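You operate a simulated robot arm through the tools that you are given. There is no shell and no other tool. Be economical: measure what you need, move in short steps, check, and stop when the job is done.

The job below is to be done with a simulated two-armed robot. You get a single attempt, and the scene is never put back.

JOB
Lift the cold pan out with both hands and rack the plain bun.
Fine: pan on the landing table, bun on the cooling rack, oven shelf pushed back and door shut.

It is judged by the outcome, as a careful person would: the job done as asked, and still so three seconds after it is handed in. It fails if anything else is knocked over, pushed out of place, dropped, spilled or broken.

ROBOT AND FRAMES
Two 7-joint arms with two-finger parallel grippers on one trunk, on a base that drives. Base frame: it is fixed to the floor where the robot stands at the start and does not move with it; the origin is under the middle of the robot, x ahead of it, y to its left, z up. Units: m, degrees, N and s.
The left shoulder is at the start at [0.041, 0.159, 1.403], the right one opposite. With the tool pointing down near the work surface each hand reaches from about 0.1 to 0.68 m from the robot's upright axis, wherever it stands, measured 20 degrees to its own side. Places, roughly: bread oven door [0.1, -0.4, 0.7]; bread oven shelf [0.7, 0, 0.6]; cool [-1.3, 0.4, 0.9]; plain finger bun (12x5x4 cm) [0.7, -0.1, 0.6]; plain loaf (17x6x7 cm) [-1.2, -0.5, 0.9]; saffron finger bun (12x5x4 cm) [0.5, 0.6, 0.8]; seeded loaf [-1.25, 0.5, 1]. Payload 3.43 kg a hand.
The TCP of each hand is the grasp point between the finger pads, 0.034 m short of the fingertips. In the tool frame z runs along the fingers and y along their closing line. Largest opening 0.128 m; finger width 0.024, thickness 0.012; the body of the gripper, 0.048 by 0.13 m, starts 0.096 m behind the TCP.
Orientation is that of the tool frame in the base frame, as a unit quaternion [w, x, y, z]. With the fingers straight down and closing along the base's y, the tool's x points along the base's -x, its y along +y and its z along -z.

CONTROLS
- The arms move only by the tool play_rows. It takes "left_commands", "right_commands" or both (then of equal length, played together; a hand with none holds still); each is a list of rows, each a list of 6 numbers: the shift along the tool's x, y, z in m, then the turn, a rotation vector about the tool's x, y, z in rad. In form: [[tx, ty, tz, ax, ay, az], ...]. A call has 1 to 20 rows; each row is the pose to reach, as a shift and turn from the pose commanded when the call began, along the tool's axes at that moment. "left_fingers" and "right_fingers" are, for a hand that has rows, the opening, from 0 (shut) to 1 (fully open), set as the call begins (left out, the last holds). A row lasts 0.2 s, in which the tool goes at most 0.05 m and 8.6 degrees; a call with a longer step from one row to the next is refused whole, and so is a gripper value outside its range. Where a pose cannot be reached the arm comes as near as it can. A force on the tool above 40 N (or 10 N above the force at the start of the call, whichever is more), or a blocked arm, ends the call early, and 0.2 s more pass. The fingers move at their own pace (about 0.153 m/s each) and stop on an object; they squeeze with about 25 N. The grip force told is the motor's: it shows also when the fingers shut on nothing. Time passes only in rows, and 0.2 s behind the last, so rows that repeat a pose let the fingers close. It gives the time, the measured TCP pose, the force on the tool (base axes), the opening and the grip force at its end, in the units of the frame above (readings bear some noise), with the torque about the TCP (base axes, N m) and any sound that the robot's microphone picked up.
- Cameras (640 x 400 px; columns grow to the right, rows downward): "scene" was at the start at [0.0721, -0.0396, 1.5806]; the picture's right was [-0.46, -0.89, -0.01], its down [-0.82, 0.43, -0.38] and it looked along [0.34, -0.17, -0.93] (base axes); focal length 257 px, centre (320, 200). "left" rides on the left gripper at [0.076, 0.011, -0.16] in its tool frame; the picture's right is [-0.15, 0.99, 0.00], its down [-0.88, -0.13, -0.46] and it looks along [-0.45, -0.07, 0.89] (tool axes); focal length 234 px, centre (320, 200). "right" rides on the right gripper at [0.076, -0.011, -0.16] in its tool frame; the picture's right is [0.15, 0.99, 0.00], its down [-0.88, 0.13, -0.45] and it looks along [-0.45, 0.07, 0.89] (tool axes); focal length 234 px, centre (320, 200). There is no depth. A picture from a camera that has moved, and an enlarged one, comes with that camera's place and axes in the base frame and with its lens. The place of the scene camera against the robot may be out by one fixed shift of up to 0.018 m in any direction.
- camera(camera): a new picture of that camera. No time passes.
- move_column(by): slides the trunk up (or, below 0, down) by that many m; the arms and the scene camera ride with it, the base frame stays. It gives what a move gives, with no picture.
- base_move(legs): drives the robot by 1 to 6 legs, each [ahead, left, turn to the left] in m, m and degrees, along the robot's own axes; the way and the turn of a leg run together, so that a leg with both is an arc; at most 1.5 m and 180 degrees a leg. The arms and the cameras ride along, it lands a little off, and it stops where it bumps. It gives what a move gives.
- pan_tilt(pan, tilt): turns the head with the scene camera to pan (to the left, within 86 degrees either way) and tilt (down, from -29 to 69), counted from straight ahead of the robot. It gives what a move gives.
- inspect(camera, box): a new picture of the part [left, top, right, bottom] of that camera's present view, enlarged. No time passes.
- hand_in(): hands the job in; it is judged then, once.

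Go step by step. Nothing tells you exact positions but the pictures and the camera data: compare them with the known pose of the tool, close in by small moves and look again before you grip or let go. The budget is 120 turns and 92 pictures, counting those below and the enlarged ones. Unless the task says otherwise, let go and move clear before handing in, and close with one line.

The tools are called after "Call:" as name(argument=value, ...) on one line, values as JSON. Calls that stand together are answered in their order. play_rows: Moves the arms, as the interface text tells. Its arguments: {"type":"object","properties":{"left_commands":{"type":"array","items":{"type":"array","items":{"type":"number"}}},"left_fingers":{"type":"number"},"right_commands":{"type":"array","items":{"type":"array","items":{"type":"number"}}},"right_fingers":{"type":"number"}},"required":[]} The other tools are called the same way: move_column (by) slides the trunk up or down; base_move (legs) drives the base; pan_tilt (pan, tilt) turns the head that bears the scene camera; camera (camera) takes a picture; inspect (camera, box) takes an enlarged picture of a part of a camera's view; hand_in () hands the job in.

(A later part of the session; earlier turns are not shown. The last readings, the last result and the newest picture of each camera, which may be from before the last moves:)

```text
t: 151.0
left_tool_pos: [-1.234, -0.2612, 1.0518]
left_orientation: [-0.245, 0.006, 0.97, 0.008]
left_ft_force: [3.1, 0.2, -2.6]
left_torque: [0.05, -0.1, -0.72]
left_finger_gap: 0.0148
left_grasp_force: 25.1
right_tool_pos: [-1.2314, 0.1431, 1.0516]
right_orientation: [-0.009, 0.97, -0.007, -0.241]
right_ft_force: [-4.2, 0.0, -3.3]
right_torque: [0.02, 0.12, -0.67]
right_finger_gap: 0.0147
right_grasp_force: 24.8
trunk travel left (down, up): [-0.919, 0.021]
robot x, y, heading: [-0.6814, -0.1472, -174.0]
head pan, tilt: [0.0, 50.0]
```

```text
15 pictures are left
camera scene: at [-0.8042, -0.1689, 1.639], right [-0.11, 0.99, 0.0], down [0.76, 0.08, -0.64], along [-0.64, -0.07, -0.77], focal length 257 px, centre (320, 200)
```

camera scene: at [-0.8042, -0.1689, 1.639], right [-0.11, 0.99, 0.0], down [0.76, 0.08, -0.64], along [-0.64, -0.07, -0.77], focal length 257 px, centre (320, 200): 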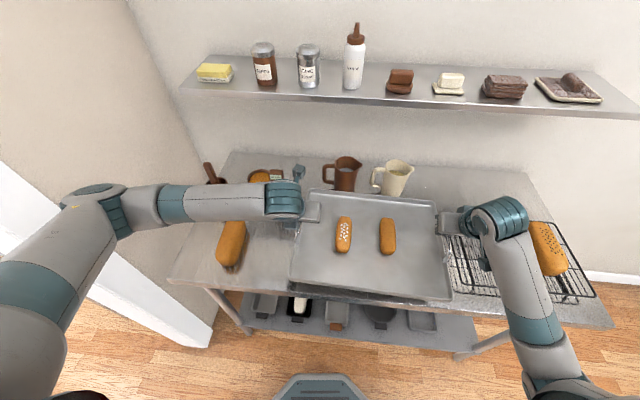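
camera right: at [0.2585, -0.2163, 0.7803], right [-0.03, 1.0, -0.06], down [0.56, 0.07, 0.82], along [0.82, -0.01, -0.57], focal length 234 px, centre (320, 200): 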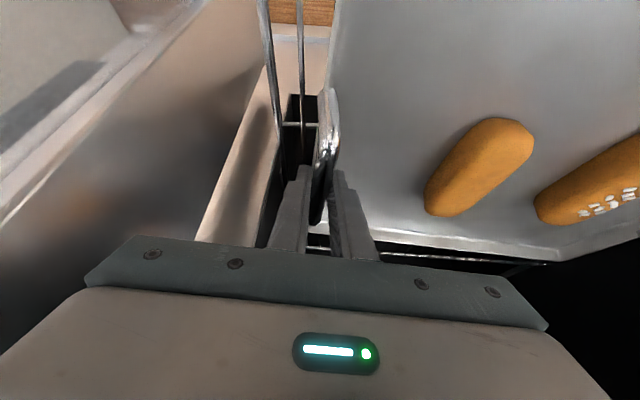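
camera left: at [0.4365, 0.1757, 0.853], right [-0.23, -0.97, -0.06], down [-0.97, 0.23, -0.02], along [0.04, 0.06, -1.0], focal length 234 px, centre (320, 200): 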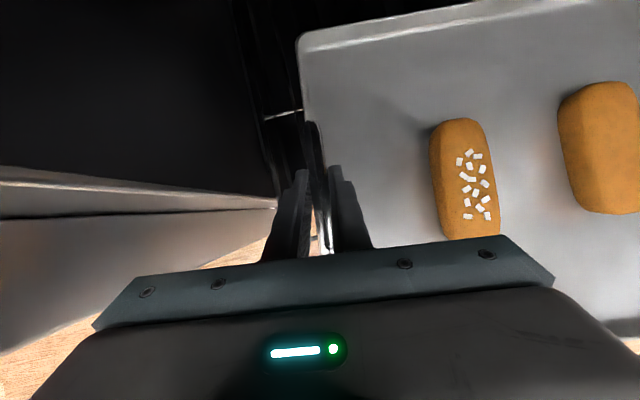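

Clearances look fine on all sides. I lower the pan toward the tabletop.

Call:
play_rows(left_commands=[[-0.0095, 0, 0.0176, 0, 0, 0], [-0.019, 0, 0.0352, 0, 0, 0], [-0.0285, 0, 0.0528, 0, 0, 0], [-0.038, 0, 0.0704, 0, 0, 0], [-0.043, 0, 0.079, 0, 0, 0], [-0.0475, 0, 0.088, 0, 0, 0]], right_commands=[[0.0095, 0, 0.0176, 0, 0, 0], [0.019, 0, 0.0352, 0, 0, 0], [0.0285, 0, 0.0528, 0, 0, 0], [0.038, 0, 0.0704, 0, 0, 0], [0.043, 0, 0.079, 0, 0, 0], [0.0475, 0, 0.088, 0, 0, 0]])

Call:
inspect(camera="scene", box=[190, 140, 600, 330])

```text
t: 152.4
left_tool_pos: [-1.2315, -0.2603, 0.9598]
left_orientation: [-0.252, 0.006, 0.968, 0.009]
left_ft_force: [11.3, -5.7, 22.9]
left_torque: [-0.43, -0.09, -0.52]
left_finger_gap: 0.0153
left_grasp_force: 25.2
right_tool_pos: [-1.2285, 0.1446, 0.9551]
right_orientation: [-0.011, 0.969, -0.008, -0.249]
right_ft_force: [0.8, 3.0, 14.1]
right_torque: [0.2, -0.24, -0.66]
right_finger_gap: 0.0152
right_grasp_force: 25.2
trunk travel left (down, up): [-0.919, 0.021]
robot x, y, heading: [-0.683, -0.1459, -173.8]
head pan, tilt: [0.0, 50.0]
stopped in row 6 (left hand): the force on the tool passed its limit at 43 N (the readings are from after the stop); the commanded pose is now the measured one
```

```text
1.56 times, centred on (395, 235) of scene
camera zoom: at [-0.7974, -0.1699, 1.6395], right [-0.11, 0.99, 0.0], down [0.76, 0.08, -0.65], along [-0.64, -0.07, -0.76], focal length 401 px, centre (203, 145)
```

zoom: 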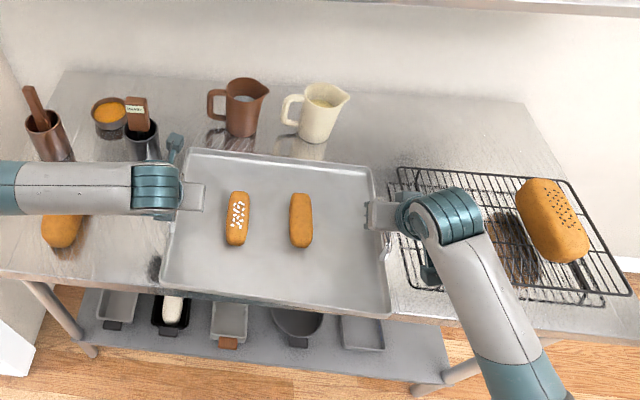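

The pan touches down, only ~1 cm inside the table's front edge. I'll lift a hair, slide it 2 cm back, and set it down again.

Call:
play_rows(left_commands=[[0.003, 0, -0.0053, 0, 0, 0], [0.0057, 0, -0.0106, 0, 0, 0], [0.0145, 0, -0.0058, 0, 0, 0], [0.0233, 0, -0.001, 0, 0, 0], [0.0205, 0, 0.0045, 0, 0, 0], [0.0186, 0, 0.0078, 0, 0, 0]], right_commands=[[-0.003, 0, -0.0053, 0, 0, 0], [-0.0057, 0, -0.0106, 0, 0, 0], [-0.0145, 0, -0.0058, 0, 0, 0], [-0.0233, 0, -0.001, 0, 0, 0], [-0.0205, 0, 0.0045, 0, 0, 0], [-0.0186, 0, 0.0078, 0, 0, 0]])

```text
t: 153.8
left_tool_pos: [-1.2544, -0.2582, 0.9605]
left_orientation: [-0.25, 0.006, 0.968, 0.009]
left_ft_force: [2.2, 1.3, 8.3]
left_torque: [-0.14, -0.62, -0.56]
left_finger_gap: 0.0151
left_grasp_force: 24.6
right_tool_pos: [-1.252, 0.1444, 0.9571]
right_orientation: [-0.01, 0.969, -0.008, -0.246]
right_ft_force: [-3.6, -1.7, 4.5]
right_torque: [0.26, -0.66, -0.72]
right_finger_gap: 0.0152
right_grasp_force: 24.7
trunk travel left (down, up): [-0.919, 0.021]
robot x, y, heading: [-0.68, -0.1461, -173.9]
head pan, tilt: [0.0, 50.0]
```

The pan rests on the table. I release both hands gently and withdraw along the fingers.

Call:
play_rows(left_commands=[[0, 0, 0, 0, 0, 0], [0, 0, 0, 0, 0, 0], [0, 0, -0.015, 0, 0, 0], [0, 0, -0.035, 0, 0, 0], [0, 0, -0.06, 0, 0, 0], [0, 0, -0.09, 0, 0, 0], [0, 0, -0.12, 0, 0, 0]], right_commands=[[0, 0, 0, 0, 0, 0], [0, 0, 0, 0, 0, 0], [0, 0, -0.015, 0, 0, 0], [0, 0, -0.035, 0, 0, 0], [0, 0, -0.06, 0, 0, 0], [0, 0, -0.09, 0, 0, 0], [0, 0, -0.12, 0, 0, 0]], left_fingers=0.35, right_fingers=0.35)

Call:
camera(camera="right")

Call:
inspect(camera="scene", box=[190, 140, 600, 330])

```text
t: 155.4
left_tool_pos: [-1.1942, -0.262, 1.0639]
left_orientation: [-0.249, 0.006, 0.969, 0.009]
left_ft_force: [-0.3, -0.4, 0.5]
left_torque: [0.0, 0.04, -0.02]
left_finger_gap: 0.0446
left_grasp_force: 0.0
right_tool_pos: [-1.1945, 0.1405, 1.0616]
right_orientation: [-0.01, 0.969, -0.007, -0.246]
right_ft_force: [0.7, -0.1, -0.5]
right_torque: [0.01, -0.04, 0.01]
right_finger_gap: 0.0447
right_grasp_force: 0.0
trunk travel left (down, up): [-0.919, 0.021]
robot x, y, heading: [-0.6797, -0.1481, -173.9]
head pan, tilt: [0.0, 50.0]
```

```text
13 pictures are left
camera right: at [-1.0521, 0.1454, 1.1656], right [0.11, -0.99, -0.08], down [-0.56, -0.13, 0.82], along [-0.82, -0.04, -0.57], focal length 234 px, centre (320, 200)
```

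right: 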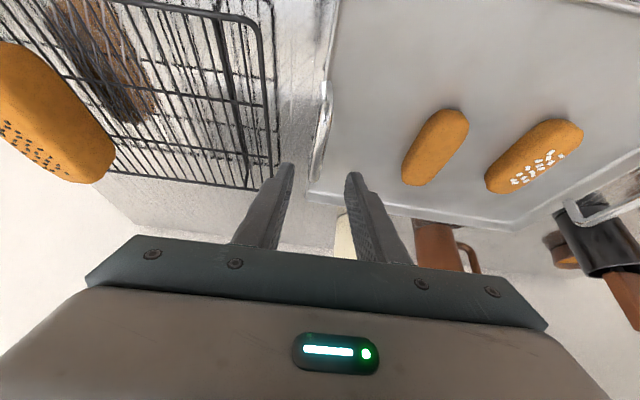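

```text
1.56 times, centred on (395, 235) of scene
camera zoom: at [-0.8026, -0.1689, 1.6391], right [-0.11, 0.99, 0.0], down [0.76, 0.08, -0.64], along [-0.64, -0.07, -0.77], focal length 401 px, centre (203, 145)
```

zoom: 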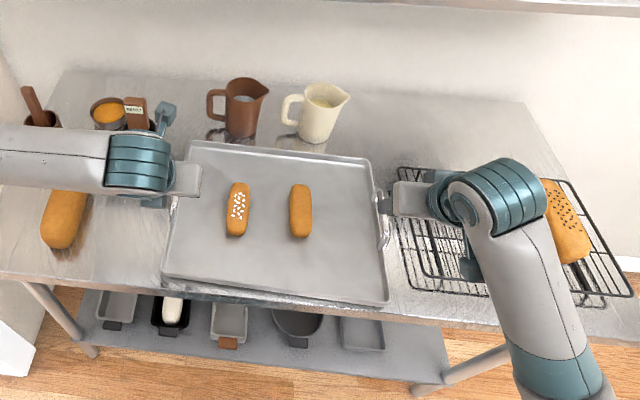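

The pan is set well on the landing table. The plain (unseeded) bun is at about (−1.244, −0.01); I bring the right hand over it with a wider opening.

Call:
play_rows(right_commands=[[0, 0.03, 0, 0, 0, 0], [0, 0.065, 0, 0, 0, 0], [-0.005, 0.1, 0.01, 0, 0, 0], [-0.01, 0.135, 0.03, 0, 0, 0], [-0.0176, 0.15, 0.05, 0, 0, 0], [-0.0176, 0.15, 0.0655, 0, 0, 0]], right_fingers=0.72)

Call:
camera(camera="right")

```text
t: 156.8
left_tool_pos: [-1.1958, -0.2605, 1.0636]
left_orientation: [-0.249, 0.006, 0.968, 0.008]
left_ft_force: [-0.8, -0.2, -0.4]
left_torque: [0.0, 0.0, -0.02]
left_finger_gap: 0.0452
left_grasp_force: 0.0
right_tool_pos: [-1.2438, -0.0047, 1.01]
right_orientation: [-0.009, 0.97, -0.007, -0.245]
right_ft_force: [0.0, 0.8, -0.8]
right_torque: [0.01, 0.03, -0.01]
right_finger_gap: 0.0922
right_grasp_force: 0.0
trunk travel left (down, up): [-0.919, 0.021]
robot x, y, heading: [-0.6777, -0.1493, -173.9]
head pan, tilt: [0.0, 50.0]
```

```text
11 pictures are left
camera right: at [-1.1018, -0.0007, 1.1139], right [0.11, -0.99, -0.08], down [-0.56, -0.13, 0.82], along [-0.82, -0.04, -0.57], focal length 234 px, centre (320, 200)
```

right: 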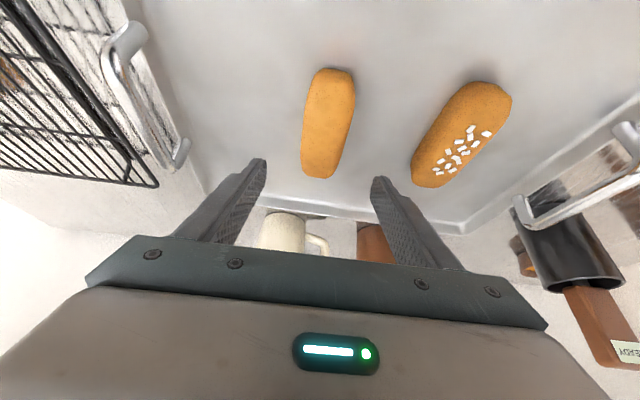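

The bun sits centred between the fingers. I descend and close on it.

Call:
play_rows(right_commands=[[0.006, 0.001, 0.0145, 0, 0, 0], [0.0124, 0.002, 0.029, 0, 0, 0], [0.0186, 0.003, 0.0435, 0, 0, 0], [0.0248, 0.004, 0.058, 0, 0, 0]])

Call:
play_rows(right_commands=[[0, 0, 0, 0, 0, 0], [0, 0, 0, 0, 0, 0], [0, 0, 0, 0, 0, 0]], right_fingers=0.25)

```text
t: 157.8
left_tool_pos: [-1.1951, -0.2607, 1.0649]
left_orientation: [-0.249, 0.006, 0.969, 0.008]
left_ft_force: [-0.2, 0.1, -0.7]
left_torque: [-0.05, -0.03, 0.0]
left_finger_gap: 0.0448
left_grasp_force: 0.0
right_tool_pos: [-1.2493, -0.0085, 0.9464]
right_orientation: [-0.01, 0.97, -0.008, -0.244]
right_ft_force: [0.5, -0.5, -1.0]
right_torque: [0.0, -0.03, 0.02]
right_finger_gap: 0.0923
right_grasp_force: 0.1
trunk travel left (down, up): [-0.919, 0.021]
robot x, y, heading: [-0.6817, -0.1512, -174.0]
head pan, tilt: [0.0, 50.0]
```

```text
t: 158.6
left_tool_pos: [-1.195, -0.2611, 1.065]
left_orientation: [-0.248, 0.006, 0.969, 0.008]
left_ft_force: [-0.3, 0.4, -0.5]
left_torque: [0.03, 0.0, -0.01]
left_finger_gap: 0.0447
left_grasp_force: 0.1
right_tool_pos: [-1.2493, -0.009, 0.9457]
right_orientation: [-0.01, 0.97, -0.007, -0.245]
right_ft_force: [-0.3, -0.4, -0.6]
right_torque: [-0.04, 0.0, -0.02]
right_finger_gap: 0.0439
right_grasp_force: 24.8
trunk travel left (down, up): [-0.919, 0.021]
robot x, y, heading: [-0.682, -0.1484, -173.8]
head pan, tilt: [0.0, 50.0]
```

Bun held (44 mm). I lift it and carry it over the rack's free left half.

Call:
play_rows(right_commands=[[-0.016, 0, -0.029, 0, 0, 0], [-0.032, 0, -0.059, 0, 0, 0], [-0.048, 0, -0.088, 0, 0, 0], [-0.048, -0.043, -0.088, 0, 0, 0], [-0.048, -0.087, -0.088, 0, 0, 0], [-0.048, -0.13, -0.088, 0, 0, 0], [-0.048, -0.174, -0.088, 0, 0, 0], [-0.048, -0.217, -0.088, 0, 0, 0], [-0.048, -0.26, -0.088, 0, 0, 0], [-0.048, -0.304, -0.088, 0, 0, 0], [-0.036, -0.304, -0.066, 0, 0, 0]])

Call:
camera(camera="right")

Call:
inspect(camera="scene", box=[290, 140, 640, 330])

```text
t: 161.0
left_tool_pos: [-1.195, -0.2616, 1.0642]
left_orientation: [-0.249, 0.006, 0.969, 0.008]
left_ft_force: [0.0, 0.4, 0.4]
left_torque: [0.03, 0.0, 0.01]
left_finger_gap: 0.0449
left_grasp_force: 0.1
right_tool_pos: [-1.2428, 0.2936, 1.0243]
right_orientation: [-0.01, 0.97, -0.008, -0.244]
right_ft_force: [0.5, 0.0, -1.1]
right_torque: [-0.01, -0.06, -0.02]
right_finger_gap: 0.0435
right_grasp_force: 24.6
trunk travel left (down, up): [-0.919, 0.021]
robot x, y, heading: [-0.6794, -0.1477, -173.9]
head pan, tilt: [0.0, 50.0]
```

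```text
10 pictures are left
camera right: at [-1.1012, 0.299, 1.1279], right [0.11, -0.99, -0.08], down [-0.56, -0.13, 0.82], along [-0.82, -0.04, -0.57], focal length 234 px, centre (320, 200)
```

right: 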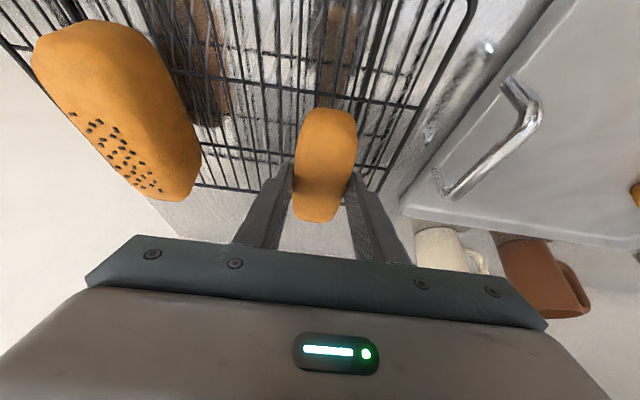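

```text
1.83 times, centred on (465, 235) of scene
camera zoom: at [-0.8035, -0.1695, 1.6391], right [-0.11, 0.99, 0.0], down [0.76, 0.08, -0.64], along [-0.64, -0.07, -0.77], focal length 470 px, centre (55, 136)
```

zoom: 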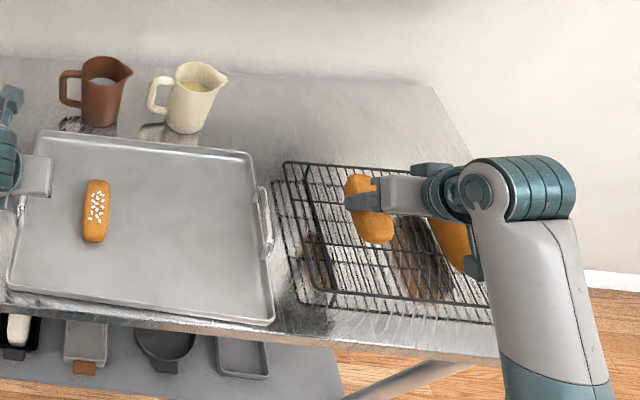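

Good placement between the rack edge and the loaf. I lower the bun carefully.

Call:
play_rows(right_commands=[[0.0048, 0, 0.0088, 0, 0, 0], [0.0095, 0, 0.0176, 0, 0, 0], [0.0129, 0, 0.0237, 0, 0, 0], [0.0153, 0, 0.0281, 0, 0, 0], [0.0172, 0, 0.0316, 0, 0, 0], [0.0191, 0, 0.0351, 0, 0, 0]])

Call:
inspect(camera="scene", box=[430, 180, 560, 270])

```text
t: 162.4
left_tool_pos: [-1.1953, -0.2597, 1.0642]
left_orientation: [-0.248, 0.006, 0.969, 0.009]
left_ft_force: [-1.1, 0.1, 0.2]
left_torque: [0.0, -0.04, 0.01]
left_finger_gap: 0.0448
left_grasp_force: 0.1
right_tool_pos: [-1.2436, 0.2948, 0.9849]
right_orientation: [-0.009, 0.97, -0.007, -0.245]
right_ft_force: [0.1, -0.5, -0.4]
right_torque: [0.01, -0.03, 0.0]
right_finger_gap: 0.0437
right_grasp_force: 24.9
trunk travel left (down, up): [-0.919, 0.021]
robot x, y, heading: [-0.6788, -0.1457, -173.9]
head pan, tilt: [0.0, 50.0]
```

```text
4.44 times, centred on (495, 225) of scene
camera zoom: at [-0.8036, -0.1688, 1.639], right [-0.11, 0.99, 0.0], down [0.76, 0.08, -0.64], along [-0.64, -0.07, -0.77], focal length 1142 px, centre (-458, 89)
```

zoom: 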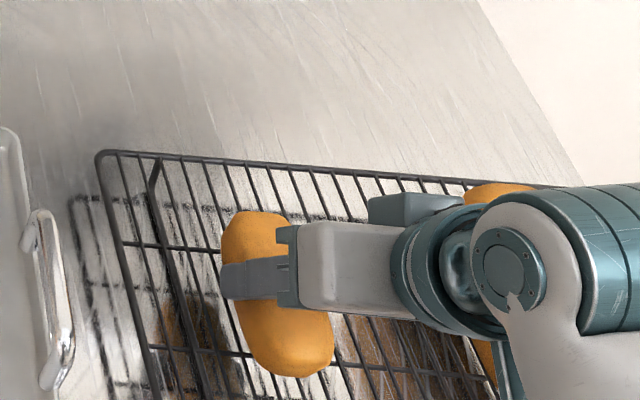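

Call:
play_rows(right_commands=[[0.0012, 0, 0.0022, 0, 0, 0], [0.0024, 0, 0.0044, 0, 0, 0], [0.0036, 0, 0.0066, 0, 0, 0], [0.0048, 0, 0.0088, 0, 0, 0], [0.006, 0, 0.011, 0, 0, 0], [0.0072, 0, 0.0132, 0, 0, 0]])

```text
t: 163.8
left_tool_pos: [-1.1943, -0.2626, 1.0656]
left_orientation: [-0.25, 0.006, 0.968, 0.01]
left_ft_force: [-0.1, 0.6, -0.8]
left_torque: [0.01, 0.0, -0.02]
left_finger_gap: 0.0447
left_grasp_force: 0.1
right_tool_pos: [-1.2433, 0.2942, 0.9737]
right_orientation: [-0.011, 0.968, -0.006, -0.249]
right_ft_force: [-2.1, 2.3, 21.5]
right_torque: [0.13, 0.16, 0.29]
right_finger_gap: 0.044
right_grasp_force: 24.9
trunk travel left (down, up): [-0.919, 0.021]
robot x, y, heading: [-0.6805, -0.1456, -174.0]
head pan, tilt: [0.0, 50.0]
```

Contact with the rack. I ease off 2 mm, release, and withdraw.

Call:
play_rows(right_commands=[[-0.001, 0, -0.0018, 0, 0, 0], [-0.001, 0, -0.0018, 0, 0, 0]])

Call:
play_rows(right_commands=[[0, 0, 0, 0, 0, 0], [0, 0, 0, 0, 0, 0], [0, 0, -0.02, 0, 0, 0], [0, 0, -0.05, 0, 0, 0], [0, 0, -0.09, 0, 0, 0], [0, 0, -0.13, 0, 0, 0]], right_fingers=0.55)

Call:
camera(camera="right")

```text
t: 164.4
left_tool_pos: [-1.1945, -0.2621, 1.0644]
left_orientation: [-0.248, 0.005, 0.969, 0.01]
left_ft_force: [0.2, 0.2, 0.4]
left_torque: [-0.02, 0.0, -0.05]
left_finger_gap: 0.0447
left_grasp_force: 0.0
right_tool_pos: [-1.2426, 0.2948, 0.9746]
right_orientation: [-0.01, 0.969, -0.008, -0.246]
right_ft_force: [-6.6, 2.7, 17.6]
right_torque: [0.17, 0.51, -0.15]
right_finger_gap: 0.044
right_grasp_force: 24.7
trunk travel left (down, up): [-0.919, 0.021]
robot x, y, heading: [-0.6819, -0.1456, -173.8]
head pan, tilt: [0.0, 50.0]
```

```text
t: 165.8
left_tool_pos: [-1.1956, -0.2603, 1.0648]
left_orientation: [-0.248, 0.006, 0.969, 0.009]
left_ft_force: [-0.3, -0.1, 0.3]
left_torque: [-0.01, 0.02, 0.02]
left_finger_gap: 0.0447
left_grasp_force: 0.1
right_tool_pos: [-1.1812, 0.2879, 1.0876]
right_orientation: [-0.01, 0.969, -0.007, -0.246]
right_ft_force: [0.1, -0.2, -0.4]
right_torque: [-0.02, 0.02, 0.02]
right_finger_gap: 0.0703
right_grasp_force: 0.0
trunk travel left (down, up): [-0.919, 0.021]
robot x, y, heading: [-0.6813, -0.1468, -173.9]
head pan, tilt: [0.0, 50.0]
```

```text
7 pictures are left
camera right: at [-1.0392, 0.294, 1.1913], right [0.11, -0.99, -0.08], down [-0.56, -0.13, 0.82], along [-0.82, -0.04, -0.57], focal length 234 px, centre (320, 200)
```

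right: 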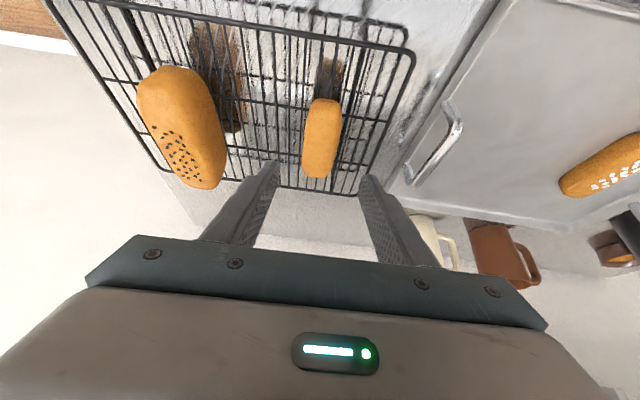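

The plain bun is on the rack and the pan is on the table. Next: push the shelf in and shut the door. I back away, close the fingers, draw the hands in and turn to the oven.

Call:
base_move(legs=[[-0.22, 0, 0]])

Call:
play_rows(right_commands=[[0, 0.04, 0, 0, 0, 0], [0, 0.08, 0, 0, 0, 0], [0, 0.12, 0, 0, 0, 0], [0, 0.16, 0, 0, 0, 0], [0, 0.2, 0, 0, 0, 0], [0, 0.24, 0, 0, 0, 0]], left_commands=[[0, 0, 0, 0, 0, 0], [0, 0, 0, 0, 0, 0], [0, 0, 0, 0, 0, 0], [0, 0, 0, 0, 0, 0], [0, 0.02, 0, 0, 0, 0], [0, 0.04, 0, 0, 0, 0]], right_fingers=0, left_fingers=0)

Call:
base_move(legs=[[0, 0, -93], [0, 0, -93]])

```text
t: 167.5
left_tool_pos: [-0.978, -0.24, 1.0631]
left_orientation: [-0.249, 0.003, 0.968, 0.008]
left_ft_force: [0.9, 0.9, 0.0]
left_torque: [0.0, 0.0, -0.03]
left_finger_gap: 0.0446
left_grasp_force: 0.1
right_tool_pos: [-0.966, 0.3098, 1.0858]
right_orientation: [-0.009, 0.97, -0.005, -0.244]
right_ft_force: [-0.5, 0.0, -0.6]
right_torque: [0.01, 0.0, 0.03]
right_finger_gap: 0.0708
right_grasp_force: 0.0
trunk travel left (down, up): [-0.919, 0.021]
robot x, y, heading: [-0.4609, -0.1221, -173.6]
head pan, tilt: [0.0, 50.0]
```

```text
t: 168.9
left_tool_pos: [-0.9763, -0.1996, 1.0635]
left_orientation: [-0.248, 0.004, 0.969, 0.008]
left_ft_force: [-0.3, 1.2, 0.3]
left_torque: [0.03, 0.02, -0.03]
left_finger_gap: 0.0001
left_grasp_force: 24.9
right_tool_pos: [-0.9696, 0.0734, 1.0834]
right_orientation: [-0.009, 0.969, -0.005, -0.245]
right_ft_force: [0.5, 0.1, -1.2]
right_torque: [0.02, 0.02, 0.02]
right_finger_gap: 0.0
right_grasp_force: 25.5
trunk travel left (down, up): [-0.919, 0.021]
robot x, y, heading: [-0.4633, -0.1242, -173.8]
head pan, tilt: [0.0, 50.0]
```

```text
t: 177.3
left_tool_pos: [0.056, -0.135, 1.0654]
left_orientation: [0.029, 0.965, -0.087, 0.247]
left_ft_force: [-0.7, -0.3, -0.7]
left_torque: [0.03, -0.03, 0.01]
left_finger_gap: 0.0
left_grasp_force: 24.9
right_tool_pos: [0.0025, -0.4017, 1.083]
right_orientation: [0.244, 0.089, 0.965, -0.03]
right_ft_force: [0.5, 0.4, -0.5]
right_torque: [-0.04, 0.03, 0.0]
right_finger_gap: 0.0
right_grasp_force: 25.5
trunk travel left (down, up): [-0.919, 0.021]
robot x, y, heading: [-0.4649, -0.1248, -3.4]
head pan, tilt: [0.0, 50.0]
```

I square up, lower the trunk slightly, and lower the closed left hand in front of the shelf handle.

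Call:
base_move(legs=[[0, 0, 3.5], [0, 0.11, 0]])

Call:
move_column(by=-0.06)

Call:
play_rows(left_commands=[[-0.0185, 0, 0.0339, 0, 0, 0], [-0.037, 0, 0.0678, 0, 0, 0], [-0.0555, 0, 0.1017, 0, 0, 0], [-0.074, 0, 0.1356, 0, 0, 0], [-0.0925, 0, 0.1695, 0, 0, 0], [-0.111, 0, 0.2034, 0, 0, 0], [-0.1295, 0, 0.2373, 0, 0, 0], [-0.148, 0, 0.2712, 0, 0, 0], [-0.1665, 0, 0.3051, 0, 0, 0], [-0.185, 0, 0.339, 0, 0, 0]])

Call:
camera(camera="scene")

```text
t: 179.0
left_tool_pos: [0.0559, 0.0074, 1.0644]
left_orientation: [0.022, 0.967, -0.058, 0.249]
left_ft_force: [-0.1, 0.0, -1.0]
left_torque: [-0.04, -0.01, -0.02]
left_finger_gap: 0.0
left_grasp_force: 25.4
right_tool_pos: [0.0186, -0.2609, 1.0833]
right_orientation: [0.244, 0.058, 0.968, -0.021]
right_ft_force: [-0.3, 0.0, 0.1]
right_torque: [-0.01, -0.01, 0.02]
right_finger_gap: 0.0
right_grasp_force: 24.8
trunk travel left (down, up): [-0.919, 0.021]
robot x, y, heading: [-0.4621, -0.01, 0.2]
head pan, tilt: [0.0, 50.0]
```

```text
t: 180.0
left_tool_pos: [0.0556, 0.0095, 1.0052]
left_orientation: [0.022, 0.967, -0.058, 0.248]
left_ft_force: [-1.1, 0.3, 0.5]
left_torque: [0.0, 0.01, 0.02]
left_finger_gap: 0.0001
left_grasp_force: 25.0
right_tool_pos: [0.019, -0.2616, 1.0233]
right_orientation: [0.244, 0.059, 0.968, -0.021]
right_ft_force: [0.4, -0.6, 0.3]
right_torque: [0.03, 0.0, 0.0]
right_finger_gap: 0.0
right_grasp_force: 24.9
trunk travel left (down, up): [-0.859, 0.081]
robot x, y, heading: [-0.4652, -0.0105, -0.1]
head pan, tilt: [0.0, 50.0]
```

```text
t: 182.2
left_tool_pos: [0.0558, 0.0036, 0.6191]
left_orientation: [0.021, 0.967, -0.057, 0.249]
left_ft_force: [0.2, -0.1, -0.2]
left_torque: [0.01, 0.0, -0.04]
left_finger_gap: 0.0
left_grasp_force: 25.1
right_tool_pos: [0.0195, -0.2605, 1.0248]
right_orientation: [0.244, 0.059, 0.968, -0.022]
right_ft_force: [-0.3, -0.7, -0.3]
right_torque: [-0.02, 0.0, 0.0]
right_finger_gap: 0.0
right_grasp_force: 25.1
trunk travel left (down, up): [-0.859, 0.081]
robot x, y, heading: [-0.4627, -0.009, 0.2]
head pan, tilt: [0.0, 50.0]
```

```text
6 pictures are left
camera scene: at [-0.3315, -0.0199, 1.5791], right [0.0, -1.0, 0.0], down [-0.77, 0.0, -0.64], along [0.64, 0.0, -0.77], focal length 257 px, centre (320, 200)
```

scene: 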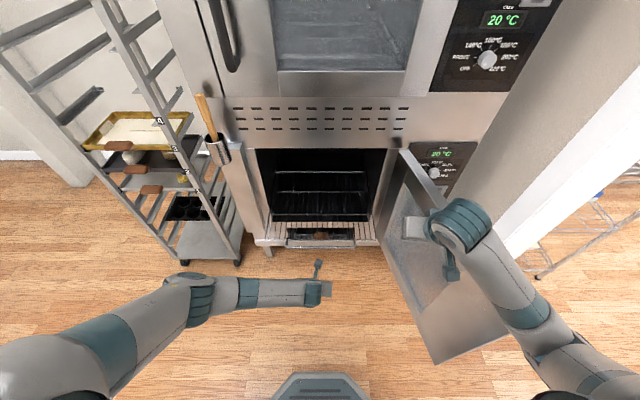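

The left hand is aligned with the handle. I pull the right hand back for clearance, then drive forward to push the shelf home.

Call:
play_rows(right_commands=[[0.035, 0, -0.019, 0, 0, 0], [0.07, 0, -0.038, 0, 0, 0], [0.105, 0, -0.057, 0, 0, 0]])

Call:
base_move(legs=[[0.15, 0, 0], [0.15, 0, 0]])

Call:
base_move(legs=[[0.06, 0, 0], [0.025, 0, 0]])

Call:
camera(camera="scene")

```text
t: 183.0
left_tool_pos: [0.0553, 0.0044, 0.6186]
left_orientation: [0.022, 0.967, -0.058, 0.248]
left_ft_force: [-0.9, 0.1, -0.3]
left_torque: [-0.02, 0.01, -0.01]
left_finger_gap: 0.0
left_grasp_force: 25.5
right_tool_pos: [-0.0376, -0.2398, 0.9796]
right_orientation: [0.244, 0.059, 0.968, -0.023]
right_ft_force: [-0.3, -0.4, 0.0]
right_torque: [-0.03, -0.03, 0.01]
right_finger_gap: 0.0
right_grasp_force: 24.7
right hand out of reach, approached as far as the arm can: row 1, 2, 3
trunk travel left (down, up): [-0.859, 0.081]
robot x, y, heading: [-0.4633, -0.0097, -0.0]
head pan, tilt: [0.0, 50.0]
```

```text
t: 184.2
left_tool_pos: [0.1609, 0.0004, 0.621]
left_orientation: [0.025, 0.966, -0.063, 0.251]
left_ft_force: [0.2, -0.1, 0.4]
left_torque: [0.02, -0.03, -0.01]
left_finger_gap: 0.0
left_grasp_force: 25.2
right_tool_pos: [0.0514, -0.2429, 0.9734]
right_orientation: [0.235, 0.062, 0.97, -0.031]
right_ft_force: [-0.1, 0.6, 0.5]
right_torque: [0.02, 0.02, -0.02]
right_finger_gap: 0.0
right_grasp_force: 25.0
trunk travel left (down, up): [-0.859, 0.081]
robot x, y, heading: [-0.364, -0.0107, -0.9]
head pan, tilt: [0.0, 50.0]
stopped in leg 1: the robot was blocked; the commanded pose is now the measured one
```

```text
t: 185.0
left_tool_pos: [0.1729, -0.0028, 0.6217]
left_orientation: [0.028, 0.965, -0.068, 0.251]
left_ft_force: [1.3, 0.4, -0.9]
left_torque: [0.02, 0.02, -0.02]
left_finger_gap: 0.0
left_grasp_force: 24.8
right_tool_pos: [0.0526, -0.2444, 0.9686]
right_orientation: [0.226, 0.064, 0.971, -0.034]
right_ft_force: [0.4, 0.7, 0.1]
right_torque: [0.02, -0.04, -0.01]
right_finger_gap: 0.0
right_grasp_force: 25.0
trunk travel left (down, up): [-0.859, 0.081]
robot x, y, heading: [-0.3448, -0.0085, -1.1]
head pan, tilt: [0.0, 50.0]
stopped in leg 1: the robot was blocked; the commanded pose is now the measured one
```

```text
5 pictures are left
camera scene: at [-0.2223, -0.0119, 1.5801], right [-0.02, -1.0, 0.01], down [-0.76, 0.01, -0.65], along [0.65, -0.02, -0.76], focal length 257 px, centre (320, 200)
```

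scene: 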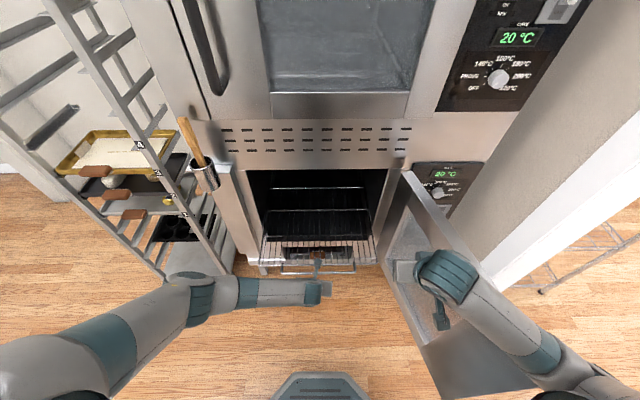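

The right forearm caught the door's edge, so the base was blocked. I back off, raise things a bit and shift left, keeping the left hand on line.

Call:
base_move(legs=[[-0.1, 0, 1], [0, 0.11, 0]])

Call:
move_column(by=0.05)

Call:
play_rows(left_commands=[[-0.006, 0.02, 0.011, 0, 0, 0], [-0.012, 0.04, 0.022, 0, 0, 0], [-0.018, 0.06, 0.033, 0, 0, 0], [-0.024, 0.075, 0.044, 0, 0, 0]], right_commands=[[-0.025, 0.02, -0.03, 0, 0, 0], [-0.05, 0.04, -0.06, 0, 0, 0], [-0.075, 0.06, -0.09, 0, 0, 0], [-0.1, 0.06, -0.115, 0, 0, 0]])

Call:
base_move(legs=[[0.14, 0, 0]])

```text
t: 187.0
left_tool_pos: [0.077, 0.1157, 0.6183]
left_orientation: [0.021, 0.967, -0.057, 0.249]
left_ft_force: [0.1, -0.4, 0.5]
left_torque: [0.02, -0.02, 0.01]
left_finger_gap: 0.0
left_grasp_force: 25.3
right_tool_pos: [-0.0331, -0.1285, 0.9661]
right_orientation: [0.226, 0.054, 0.972, -0.026]
right_ft_force: [0.3, 0.4, 0.7]
right_torque: [0.0, -0.01, -0.05]
right_finger_gap: 0.0
right_grasp_force: 24.9
trunk travel left (down, up): [-0.859, 0.081]
robot x, y, heading: [-0.4451, 0.0989, 0.3]
head pan, tilt: [0.0, 50.0]
```

```text
t: 187.9
left_tool_pos: [0.0773, 0.1163, 0.6672]
left_orientation: [0.022, 0.967, -0.058, 0.248]
left_ft_force: [0.1, -0.7, -0.5]
left_torque: [-0.01, 0.0, -0.02]
left_finger_gap: 0.0001
left_grasp_force: 24.6
right_tool_pos: [-0.0326, -0.129, 1.0158]
right_orientation: [0.226, 0.053, 0.972, -0.027]
right_ft_force: [0.4, 0.7, -1.4]
right_torque: [-0.01, -0.02, -0.01]
right_finger_gap: 0.0001
right_grasp_force: 25.1
trunk travel left (down, up): [-0.909, 0.031]
robot x, y, heading: [-0.4455, 0.1002, 0.5]
head pan, tilt: [0.0, 50.0]
```

```text
t: 188.9
left_tool_pos: [0.0691, 0.0403, 0.6188]
left_orientation: [0.02, 0.967, -0.057, 0.248]
left_ft_force: [0.0, 0.6, 0.1]
left_torque: [0.0, -0.03, 0.01]
left_finger_gap: 0.0
left_grasp_force: 25.2
right_tool_pos: [0.0233, -0.0671, 1.1608]
right_orientation: [0.224, 0.055, 0.973, -0.028]
right_ft_force: [-0.1, -0.2, 0.3]
right_torque: [0.05, 0.03, 0.02]
right_finger_gap: 0.0
right_grasp_force: 25.2
right hand out of reach, approached as far as the arm can: row 1, 2, 3, 4
trunk travel left (down, up): [-0.909, 0.031]
robot x, y, heading: [-0.4415, 0.0982, 0.1]
head pan, tilt: [0.0, 50.0]
```

```text
t: 190.2
left_tool_pos: [0.2073, 0.043, 0.6198]
left_orientation: [0.022, 0.967, -0.055, 0.248]
left_ft_force: [0.3, -0.7, -0.3]
left_torque: [-0.02, -0.04, 0.01]
left_finger_gap: 0.0
left_grasp_force: 24.5
right_tool_pos: [0.1606, -0.0658, 1.1621]
right_orientation: [0.225, 0.053, 0.973, -0.027]
right_ft_force: [0.3, -0.9, -0.1]
right_torque: [-0.03, 0.0, 0.01]
right_finger_gap: 0.0
right_grasp_force: 25.3
trunk travel left (down, up): [-0.909, 0.031]
robot x, y, heading: [-0.2994, 0.104, 0.3]
head pan, tilt: [0.0, 50.0]
```

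Clear now. Continue pushing.

Call:
base_move(legs=[[0.15, 0, 0]])

Call:
camera(camera="left")

```text
t: 191.6
left_tool_pos: [0.3567, 0.0432, 0.6208]
left_orientation: [0.022, 0.967, -0.056, 0.249]
left_ft_force: [0.3, 0.9, 0.0]
left_torque: [0.0, -0.03, 0.0]
left_finger_gap: 0.0
left_grasp_force: 24.6
right_tool_pos: [0.3128, -0.0654, 1.1639]
right_orientation: [0.226, 0.053, 0.972, -0.027]
right_ft_force: [1.0, 0.0, -0.4]
right_torque: [-0.01, 0.01, 0.0]
right_finger_gap: 0.0
right_grasp_force: 25.3
trunk travel left (down, up): [-0.909, 0.031]
robot x, y, heading: [-0.1559, 0.1004, 0.5]
head pan, tilt: [0.0, 50.0]
```

```text
4 pictures are left
camera left: at [0.3454, 0.0345, 0.7959], right [-0.24, -0.97, -0.06], down [-0.97, 0.25, -0.03], along [0.04, 0.05, -1.0], focal length 234 px, centre (320, 200)
```

left: 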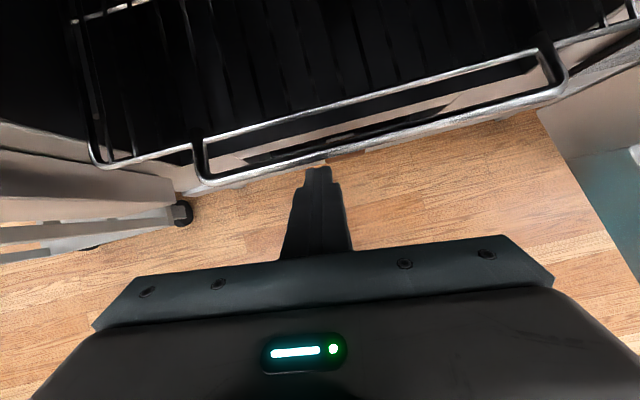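

The fingers are pushing the handle bar (now x≈0.384). About 8.5 cm to go.

Call:
base_move(legs=[[0.08, 0, 0]])

Call:
play_rows(left_commands=[[0.0044, 0, 0.0024, 0, 0, 0], [0.0088, 0, 0.0048, 0, 0, 0], [0.0106, 0, 0.0058, 0, 0, 0], [0.0123, 0, 0.0067, 0, 0, 0]])

```text
t: 192.7
left_tool_pos: [0.4375, 0.0437, 0.6217]
left_orientation: [0.022, 0.967, -0.055, 0.249]
left_ft_force: [-0.6, -0.2, 0.8]
left_torque: [0.02, -0.02, -0.01]
left_finger_gap: 0.0002
left_grasp_force: 24.9
right_tool_pos: [0.3901, -0.0631, 1.1631]
right_orientation: [0.226, 0.052, 0.972, -0.027]
right_ft_force: [-0.5, -0.9, 0.1]
right_torque: [0.03, -0.04, -0.02]
right_finger_gap: 0.0003
right_grasp_force: 24.6
trunk travel left (down, up): [-0.909, 0.031]
robot x, y, heading: [-0.0733, 0.1025, 0.6]
head pan, tilt: [0.0, 50.0]
```

```text
t: 193.7
left_tool_pos: [0.4509, 0.0418, 0.6193]
left_orientation: [0.022, 0.967, -0.055, 0.249]
left_ft_force: [-2.0, 0.9, -2.1]
left_torque: [0.0, 0.13, -0.02]
left_finger_gap: 0.0002
left_grasp_force: 25.2
right_tool_pos: [0.3934, -0.0645, 1.162]
right_orientation: [0.225, 0.052, 0.972, -0.027]
right_ft_force: [1.5, 0.2, 0.4]
right_torque: [0.04, 0.0, -0.02]
right_finger_gap: 0.0001
right_grasp_force: 24.7
trunk travel left (down, up): [-0.909, 0.031]
robot x, y, heading: [-0.072, 0.1024, 0.6]
head pan, tilt: [0.0, 50.0]
```

Call:
play_rows(left_commands=[[0.0026, 0, 0.0014, 0, 0, 0], [0.0053, 0, 0.0029, 0, 0, 0], [0.0079, 0, 0.0043, 0, 0, 0], [0.0106, 0, 0.0057, 0, 0, 0]])

```text
t: 194.5
left_tool_pos: [0.4537, 0.0406, 0.6164]
left_orientation: [0.022, 0.968, -0.054, 0.243]
left_ft_force: [0.2, -0.9, 0.2]
left_torque: [-0.01, -0.09, 0.04]
left_finger_gap: 0.0
left_grasp_force: 24.4
right_tool_pos: [0.3919, -0.0639, 1.1615]
right_orientation: [0.224, 0.053, 0.973, -0.028]
right_ft_force: [0.1, -1.0, 0.4]
right_torque: [0.01, 0.01, 0.01]
right_finger_gap: 0.0002
right_grasp_force: 25.1
trunk travel left (down, up): [-0.909, 0.031]
robot x, y, heading: [-0.0769, 0.1019, 0.4]
head pan, tilt: [0.0, 50.0]
stopped in row 4 (left hand): the force on the tool passed its limit at 42 N (the readings are from after the stop); the commanded pose is now the measured one
```

The shelf hit its back stop: it is fully in. I back out, raise the left hand clear and tuck it, ready to go around the door.

Call:
base_move(legs=[[-0.25, 0, 0], [-0.17, 0, 0]])

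Call:
play_rows(left_commands=[[0.015, 0, -0.035, 0, 0, 0], [0.03, 0, -0.07, 0, 0, 0], [0.045, 0, -0.105, 0, 0, 0], [0.06, 0, -0.14, 0, 0, 0], [0.075, 0, -0.175, 0, 0, 0], [0.09, 0, -0.21, 0, 0, 0], [0.105, 0, -0.245, 0, 0, 0], [0.12, 0, -0.28, 0, 0, 0], [0.135, 0, -0.315, 0, 0, 0], [0.15, 0, -0.35, 0, 0, 0], [0.155, 0, -0.39, 0, 0, 0], [0.16, 0, -0.43, 0, 0, 0]])

Call:
pan_tilt(pan=-20, tilt=50)

Call:
camera(camera="scene")

```text
t: 197.4
left_tool_pos: [0.0326, 0.0391, 0.6149]
left_orientation: [0.021, 0.968, -0.054, 0.243]
left_ft_force: [0.2, -0.6, -0.2]
left_torque: [0.0, 0.01, 0.01]
left_finger_gap: 0.0
left_grasp_force: 25.1
right_tool_pos: [-0.0263, -0.0662, 1.1605]
right_orientation: [0.224, 0.052, 0.973, -0.027]
right_ft_force: [0.0, 0.4, 0.0]
right_torque: [-0.04, 0.03, 0.01]
right_finger_gap: 0.0001
right_grasp_force: 24.7
trunk travel left (down, up): [-0.909, 0.031]
robot x, y, heading: [-0.4996, 0.0979, 0.4]
head pan, tilt: [0.0, 50.0]
```

```text
t: 200.0
left_tool_pos: [-0.0312, 0.0527, 1.0706]
left_orientation: [0.02, 0.968, -0.054, 0.244]
left_ft_force: [-0.6, 0.0, 0.3]
left_torque: [0.0, -0.03, -0.03]
left_finger_gap: 0.0
left_grasp_force: 24.8
right_tool_pos: [-0.0297, -0.0659, 1.1617]
right_orientation: [0.225, 0.052, 0.973, -0.026]
right_ft_force: [0.3, 0.1, -1.2]
right_torque: [-0.03, 0.0, 0.03]
right_finger_gap: 0.0
right_grasp_force: 24.8
trunk travel left (down, up): [-0.909, 0.031]
robot x, y, heading: [-0.4959, 0.0998, 0.4]
head pan, tilt: [0.0, 50.0]
```

```text
t: 200.8
left_tool_pos: [-0.0309, 0.0519, 1.0677]
left_orientation: [0.021, 0.968, -0.053, 0.244]
left_ft_force: [0.1, 0.3, -0.4]
left_torque: [-0.01, 0.02, 0.0]
left_finger_gap: 0.0002
left_grasp_force: 24.7
right_tool_pos: [-0.0299, -0.0647, 1.1619]
right_orientation: [0.225, 0.053, 0.973, -0.027]
right_ft_force: [-0.9, 0.6, -1.0]
right_torque: [0.0, 0.0, 0.01]
right_finger_gap: 0.0002
right_grasp_force: 25.0
trunk travel left (down, up): [-0.909, 0.031]
robot x, y, heading: [-0.4989, 0.1003, 0.4]
head pan, tilt: [-20.0, 50.0]
```

```text
3 pictures are left
camera scene: at [-0.37, 0.0664, 1.629], right [-0.33, -0.94, 0.0], down [-0.72, 0.26, -0.64], along [0.61, -0.22, -0.77], focal length 257 px, centre (320, 200)
```

scene: 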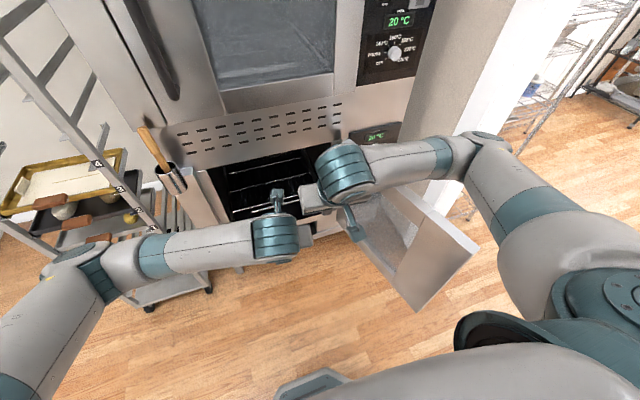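

The door's free end is at about (−0.18, −0.46). I raise the left hand a little, move the right hand outward, and sidestep right so the right hand passes over the door to its outer side.

Call:
play_rows(left_commands=[[0.008, 0, -0.015, 0, 0, 0], [0.016, 0, -0.03, 0, 0, 0], [0.024, 0, -0.044, 0, 0, 0], [0.024, 0, -0.044, 0, 0, 0]], right_commands=[[0, -0.035, 0, 0, 0, 0], [0, -0.07, 0, 0, 0, 0], [0, -0.105, 0, 0, 0, 0], [0, -0.135, 0, 0, 0, 0]])

Call:
base_move(legs=[[-0.03, -0.22, 0], [0, -0.22, 0]])

```text
t: 201.8
left_tool_pos: [-0.0313, 0.0524, 1.1201]
left_orientation: [0.021, 0.968, -0.054, 0.245]
left_ft_force: [0.6, 0.6, -0.3]
left_torque: [0.03, -0.03, 0.02]
left_finger_gap: 0.0001
left_grasp_force: 25.0
right_tool_pos: [-0.0207, -0.204, 1.161]
right_orientation: [0.224, 0.052, 0.973, -0.026]
right_ft_force: [-0.4, -0.1, -0.9]
right_torque: [0.04, -0.02, 0.0]
right_finger_gap: 0.0
right_grasp_force: 25.2
right hand out of reach, approached as far as the arm can: row 1, 2, 3, 4
trunk travel left (down, up): [-0.909, 0.031]
robot x, y, heading: [-0.496, 0.0992, 0.5]
head pan, tilt: [-20.0, 50.0]
```

```text
t: 204.8
left_tool_pos: [-0.056, -0.3862, 1.1197]
left_orientation: [0.021, 0.968, -0.054, 0.244]
left_ft_force: [0.1, 0.5, -0.1]
left_torque: [-0.03, -0.01, 0.01]
left_finger_gap: 0.0
left_grasp_force: 25.0
right_tool_pos: [-0.048, -0.6439, 1.1616]
right_orientation: [0.223, 0.052, 0.973, -0.027]
right_ft_force: [0.1, 1.1, -0.4]
right_torque: [-0.06, -0.01, -0.01]
right_finger_gap: 0.0003
right_grasp_force: 25.1
trunk travel left (down, up): [-0.909, 0.031]
robot x, y, heading: [-0.5242, -0.3408, 0.2]
head pan, tilt: [-20.0, 50.0]
```

The right hand is now beyond the door's outer side. I lower it and then push the door by sidestepping left.

Call:
play_rows(right_commands=[[0.0175, 0, 0.036, 0, 0, 0], [0.035, 0, 0.072, 0, 0, 0], [0.0525, 0, 0.108, 0, 0, 0], [0.07, 0, 0.144, 0, 0, 0], [0.0875, 0, 0.18, 0, 0, 0], [0.105, 0, 0.216, 0, 0, 0], [0.122, 0, 0.252, 0, 0, 0]])

Call:
base_move(legs=[[0, 0.12, 0]])

Call:
base_move(legs=[[0, 0.12, 0]])

```text
t: 206.4
left_tool_pos: [-0.057, -0.3879, 1.1202]
left_orientation: [0.02, 0.968, -0.053, 0.244]
left_ft_force: [0.3, 0.1, 0.5]
left_torque: [0.02, -0.01, 0.0]
left_finger_gap: 0.0
left_grasp_force: 25.2
right_tool_pos: [-0.0475, -0.6527, 0.8813]
right_orientation: [0.223, 0.052, 0.973, -0.027]
right_ft_force: [-0.6, -0.2, 0.9]
right_torque: [-0.01, 0.0, 0.0]
right_finger_gap: 0.0
right_grasp_force: 25.1
trunk travel left (down, up): [-0.909, 0.031]
robot x, y, heading: [-0.5228, -0.3411, 0.5]
head pan, tilt: [-20.0, 50.0]
```

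```text
t: 207.7
left_tool_pos: [-0.0583, -0.2675, 1.1193]
left_orientation: [0.021, 0.968, -0.054, 0.243]
left_ft_force: [0.1, -0.8, 0.3]
left_torque: [0.05, 0.0, -0.02]
left_finger_gap: 0.0001
left_grasp_force: 24.4
right_tool_pos: [-0.0484, -0.5314, 0.8813]
right_orientation: [0.225, 0.053, 0.973, -0.027]
right_ft_force: [0.2, -0.1, 0.6]
right_torque: [0.05, 0.01, 0.02]
right_finger_gap: 0.0
right_grasp_force: 24.9
trunk travel left (down, up): [-0.909, 0.031]
robot x, y, heading: [-0.5248, -0.217, 0.2]
head pan, tilt: [-20.0, 50.0]
```

```text
t: 208.9
left_tool_pos: [-0.0586, -0.1479, 1.1209]
left_orientation: [0.02, 0.968, -0.055, 0.244]
left_ft_force: [0.1, 0.9, -0.7]
left_torque: [0.01, -0.05, 0.02]
left_finger_gap: 0.0001
left_grasp_force: 25.0
right_tool_pos: [-0.049, -0.4128, 0.8808]
right_orientation: [0.224, 0.052, 0.973, -0.027]
right_ft_force: [-0.2, -0.2, -0.4]
right_torque: [-0.03, -0.02, 0.02]
right_finger_gap: 0.0
right_grasp_force: 24.5
trunk travel left (down, up): [-0.909, 0.031]
robot x, y, heading: [-0.5283, -0.1015, 0.2]
head pan, tilt: [-20.0, 50.0]
```

Call:
base_move(legs=[[0, 0.11, 0], [0.04, 0.15, 0]])

Call:
camera(camera="scene")

```text
t: 211.1
left_tool_pos: [-0.0196, 0.1101, 1.1194]
left_orientation: [0.021, 0.968, -0.056, 0.244]
left_ft_force: [0.9, -1.2, -0.1]
left_torque: [0.03, 0.01, 0.02]
left_finger_gap: 0.0
left_grasp_force: 24.7
right_tool_pos: [-0.0114, -0.1561, 0.8821]
right_orientation: [0.224, 0.053, 0.973, -0.026]
right_ft_force: [-0.2, -0.8, -0.4]
right_torque: [0.03, -0.01, 0.02]
right_finger_gap: 0.0
right_grasp_force: 24.8
trunk travel left (down, up): [-0.909, 0.031]
robot x, y, heading: [-0.4856, 0.1591, 0.1]
head pan, tilt: [-20.0, 50.0]
```

```text
2 pictures are left
camera scene: at [-0.3594, 0.1223, 1.629], right [-0.34, -0.94, 0.0], down [-0.72, 0.26, -0.64], along [0.6, -0.22, -0.77], focal length 257 px, centre (320, 200)
```

scene: 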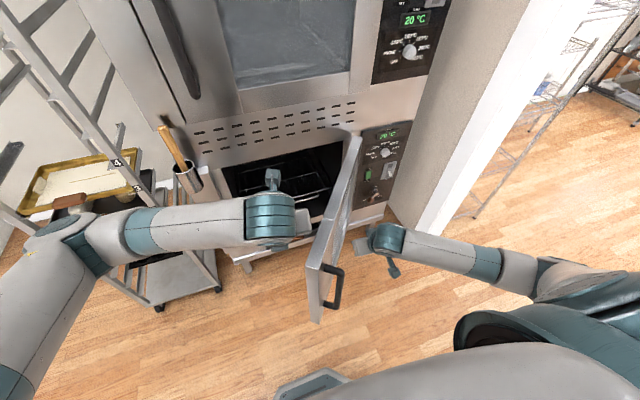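

The door is at about 144° and swinging well. I tuck the left hand back/inward, then keep pushing forward.

Call:
play_rows(left_commands=[[-0.022, 0.02, -0.012, 0, 0, 0], [-0.044, 0.04, -0.024, 0, 0, 0], [-0.066, 0.05, -0.036, 0, 0, 0], [-0.087, 0.06, -0.048, 0, 0, 0]])

Call:
base_move(legs=[[0.14, 0.082, 0]])

Call:
base_move(legs=[[0.12, 0.01, 0]])

```text
t: 212.1
left_tool_pos: [-0.1253, 0.062, 1.121]
left_orientation: [0.021, 0.968, -0.056, 0.245]
left_ft_force: [0.3, 0.2, 0.5]
left_torque: [0.0, -0.01, -0.02]
left_finger_gap: 0.0
left_grasp_force: 25.1
right_tool_pos: [-0.0115, -0.1544, 0.8822]
right_orientation: [0.224, 0.053, 0.973, -0.027]
right_ft_force: [-0.4, 1.3, 0.0]
right_torque: [0.02, -0.01, 0.0]
right_finger_gap: 0.0002
right_grasp_force: 24.8
trunk travel left (down, up): [-0.909, 0.031]
robot x, y, heading: [-0.4857, 0.1583, 0.1]
head pan, tilt: [-20.0, 50.0]
```

```text
t: 213.5
left_tool_pos: [0.0142, 0.1435, 1.1225]
left_orientation: [0.02, 0.968, -0.055, 0.245]
left_ft_force: [-0.6, -0.2, -0.1]
left_torque: [0.01, -0.05, 0.04]
left_finger_gap: 0.0
left_grasp_force: 24.9
right_tool_pos: [0.1289, -0.0721, 0.8823]
right_orientation: [0.224, 0.054, 0.973, -0.027]
right_ft_force: [-0.5, -0.3, -0.7]
right_torque: [-0.01, -0.01, 0.04]
right_finger_gap: 0.0001
right_grasp_force: 24.8
trunk travel left (down, up): [-0.909, 0.031]
robot x, y, heading: [-0.346, 0.2437, 0.2]
head pan, tilt: [-20.0, 50.0]
```

```text
t: 214.8
left_tool_pos: [0.1318, 0.155, 1.1222]
left_orientation: [0.023, 0.968, -0.057, 0.244]
left_ft_force: [0.1, -0.1, 0.3]
left_torque: [0.05, -0.01, 0.0]
left_finger_gap: 0.0001
left_grasp_force: 24.7
right_tool_pos: [0.2471, -0.0617, 0.8822]
right_orientation: [0.224, 0.054, 0.973, -0.028]
right_ft_force: [0.0, 0.3, 0.6]
right_torque: [0.0, -0.03, -0.02]
right_finger_gap: 0.0
right_grasp_force: 25.0
trunk travel left (down, up): [-0.909, 0.031]
robot x, y, heading: [-0.2252, 0.2519, 0.2]
head pan, tilt: [-20.0, 50.0]
```

Call:
base_move(legs=[[0.09, 0, 0]])

Call:
play_rows(right_commands=[[-0.009, 0, 0.0045, 0, 0, 0], [-0.018, 0, 0.009, 0, 0, 0], [-0.027, 0, 0.0135, 0, 0, 0], [-0.036, 0, 0.018, 0, 0, 0], [-0.045, 0, 0.0225, 0, 0, 0], [-0.054, 0, 0.027, 0, 0, 0], [-0.063, 0, 0.0315, 0, 0, 0], [-0.072, 0, 0.036, 0, 0, 0]])

```text
t: 215.9
left_tool_pos: [0.2192, 0.1546, 1.1221]
left_orientation: [0.022, 0.968, -0.056, 0.245]
left_ft_force: [-1.3, -0.2, 0.6]
left_torque: [0.03, -0.01, 0.03]
left_finger_gap: 0.0
left_grasp_force: 25.1
right_tool_pos: [0.3338, -0.0613, 0.8829]
right_orientation: [0.224, 0.054, 0.973, -0.028]
right_ft_force: [-0.3, 0.9, -0.6]
right_torque: [-0.04, -0.06, 0.02]
right_finger_gap: 0.0
right_grasp_force: 24.9
trunk travel left (down, up): [-0.909, 0.031]
robot x, y, heading: [-0.1381, 0.2546, 0.1]
head pan, tilt: [-20.0, 50.0]
```

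```text
t: 217.8
left_tool_pos: [0.2191, 0.1552, 1.1215]
left_orientation: [0.022, 0.968, -0.058, 0.244]
left_ft_force: [0.7, 0.5, 0.1]
left_torque: [0.01, 0.05, -0.02]
left_finger_gap: 0.0
left_grasp_force: 24.8
right_tool_pos: [0.4045, -0.0711, 0.8754]
right_orientation: [0.213, 0.053, 0.975, -0.028]
right_ft_force: [-27.0, 0.3, 15.6]
right_torque: [0.0, 0.43, 0.0]
right_finger_gap: 0.0
right_grasp_force: 25.3
trunk travel left (down, up): [-0.909, 0.031]
robot x, y, heading: [-0.1398, 0.2519, -0.0]
head pan, tilt: [-20.0, 50.0]
stopped in row 8 (right hand): the force on the tool passed its limit at 46 N (the readings are from after the stop); the commanded pose is now the measured one
```

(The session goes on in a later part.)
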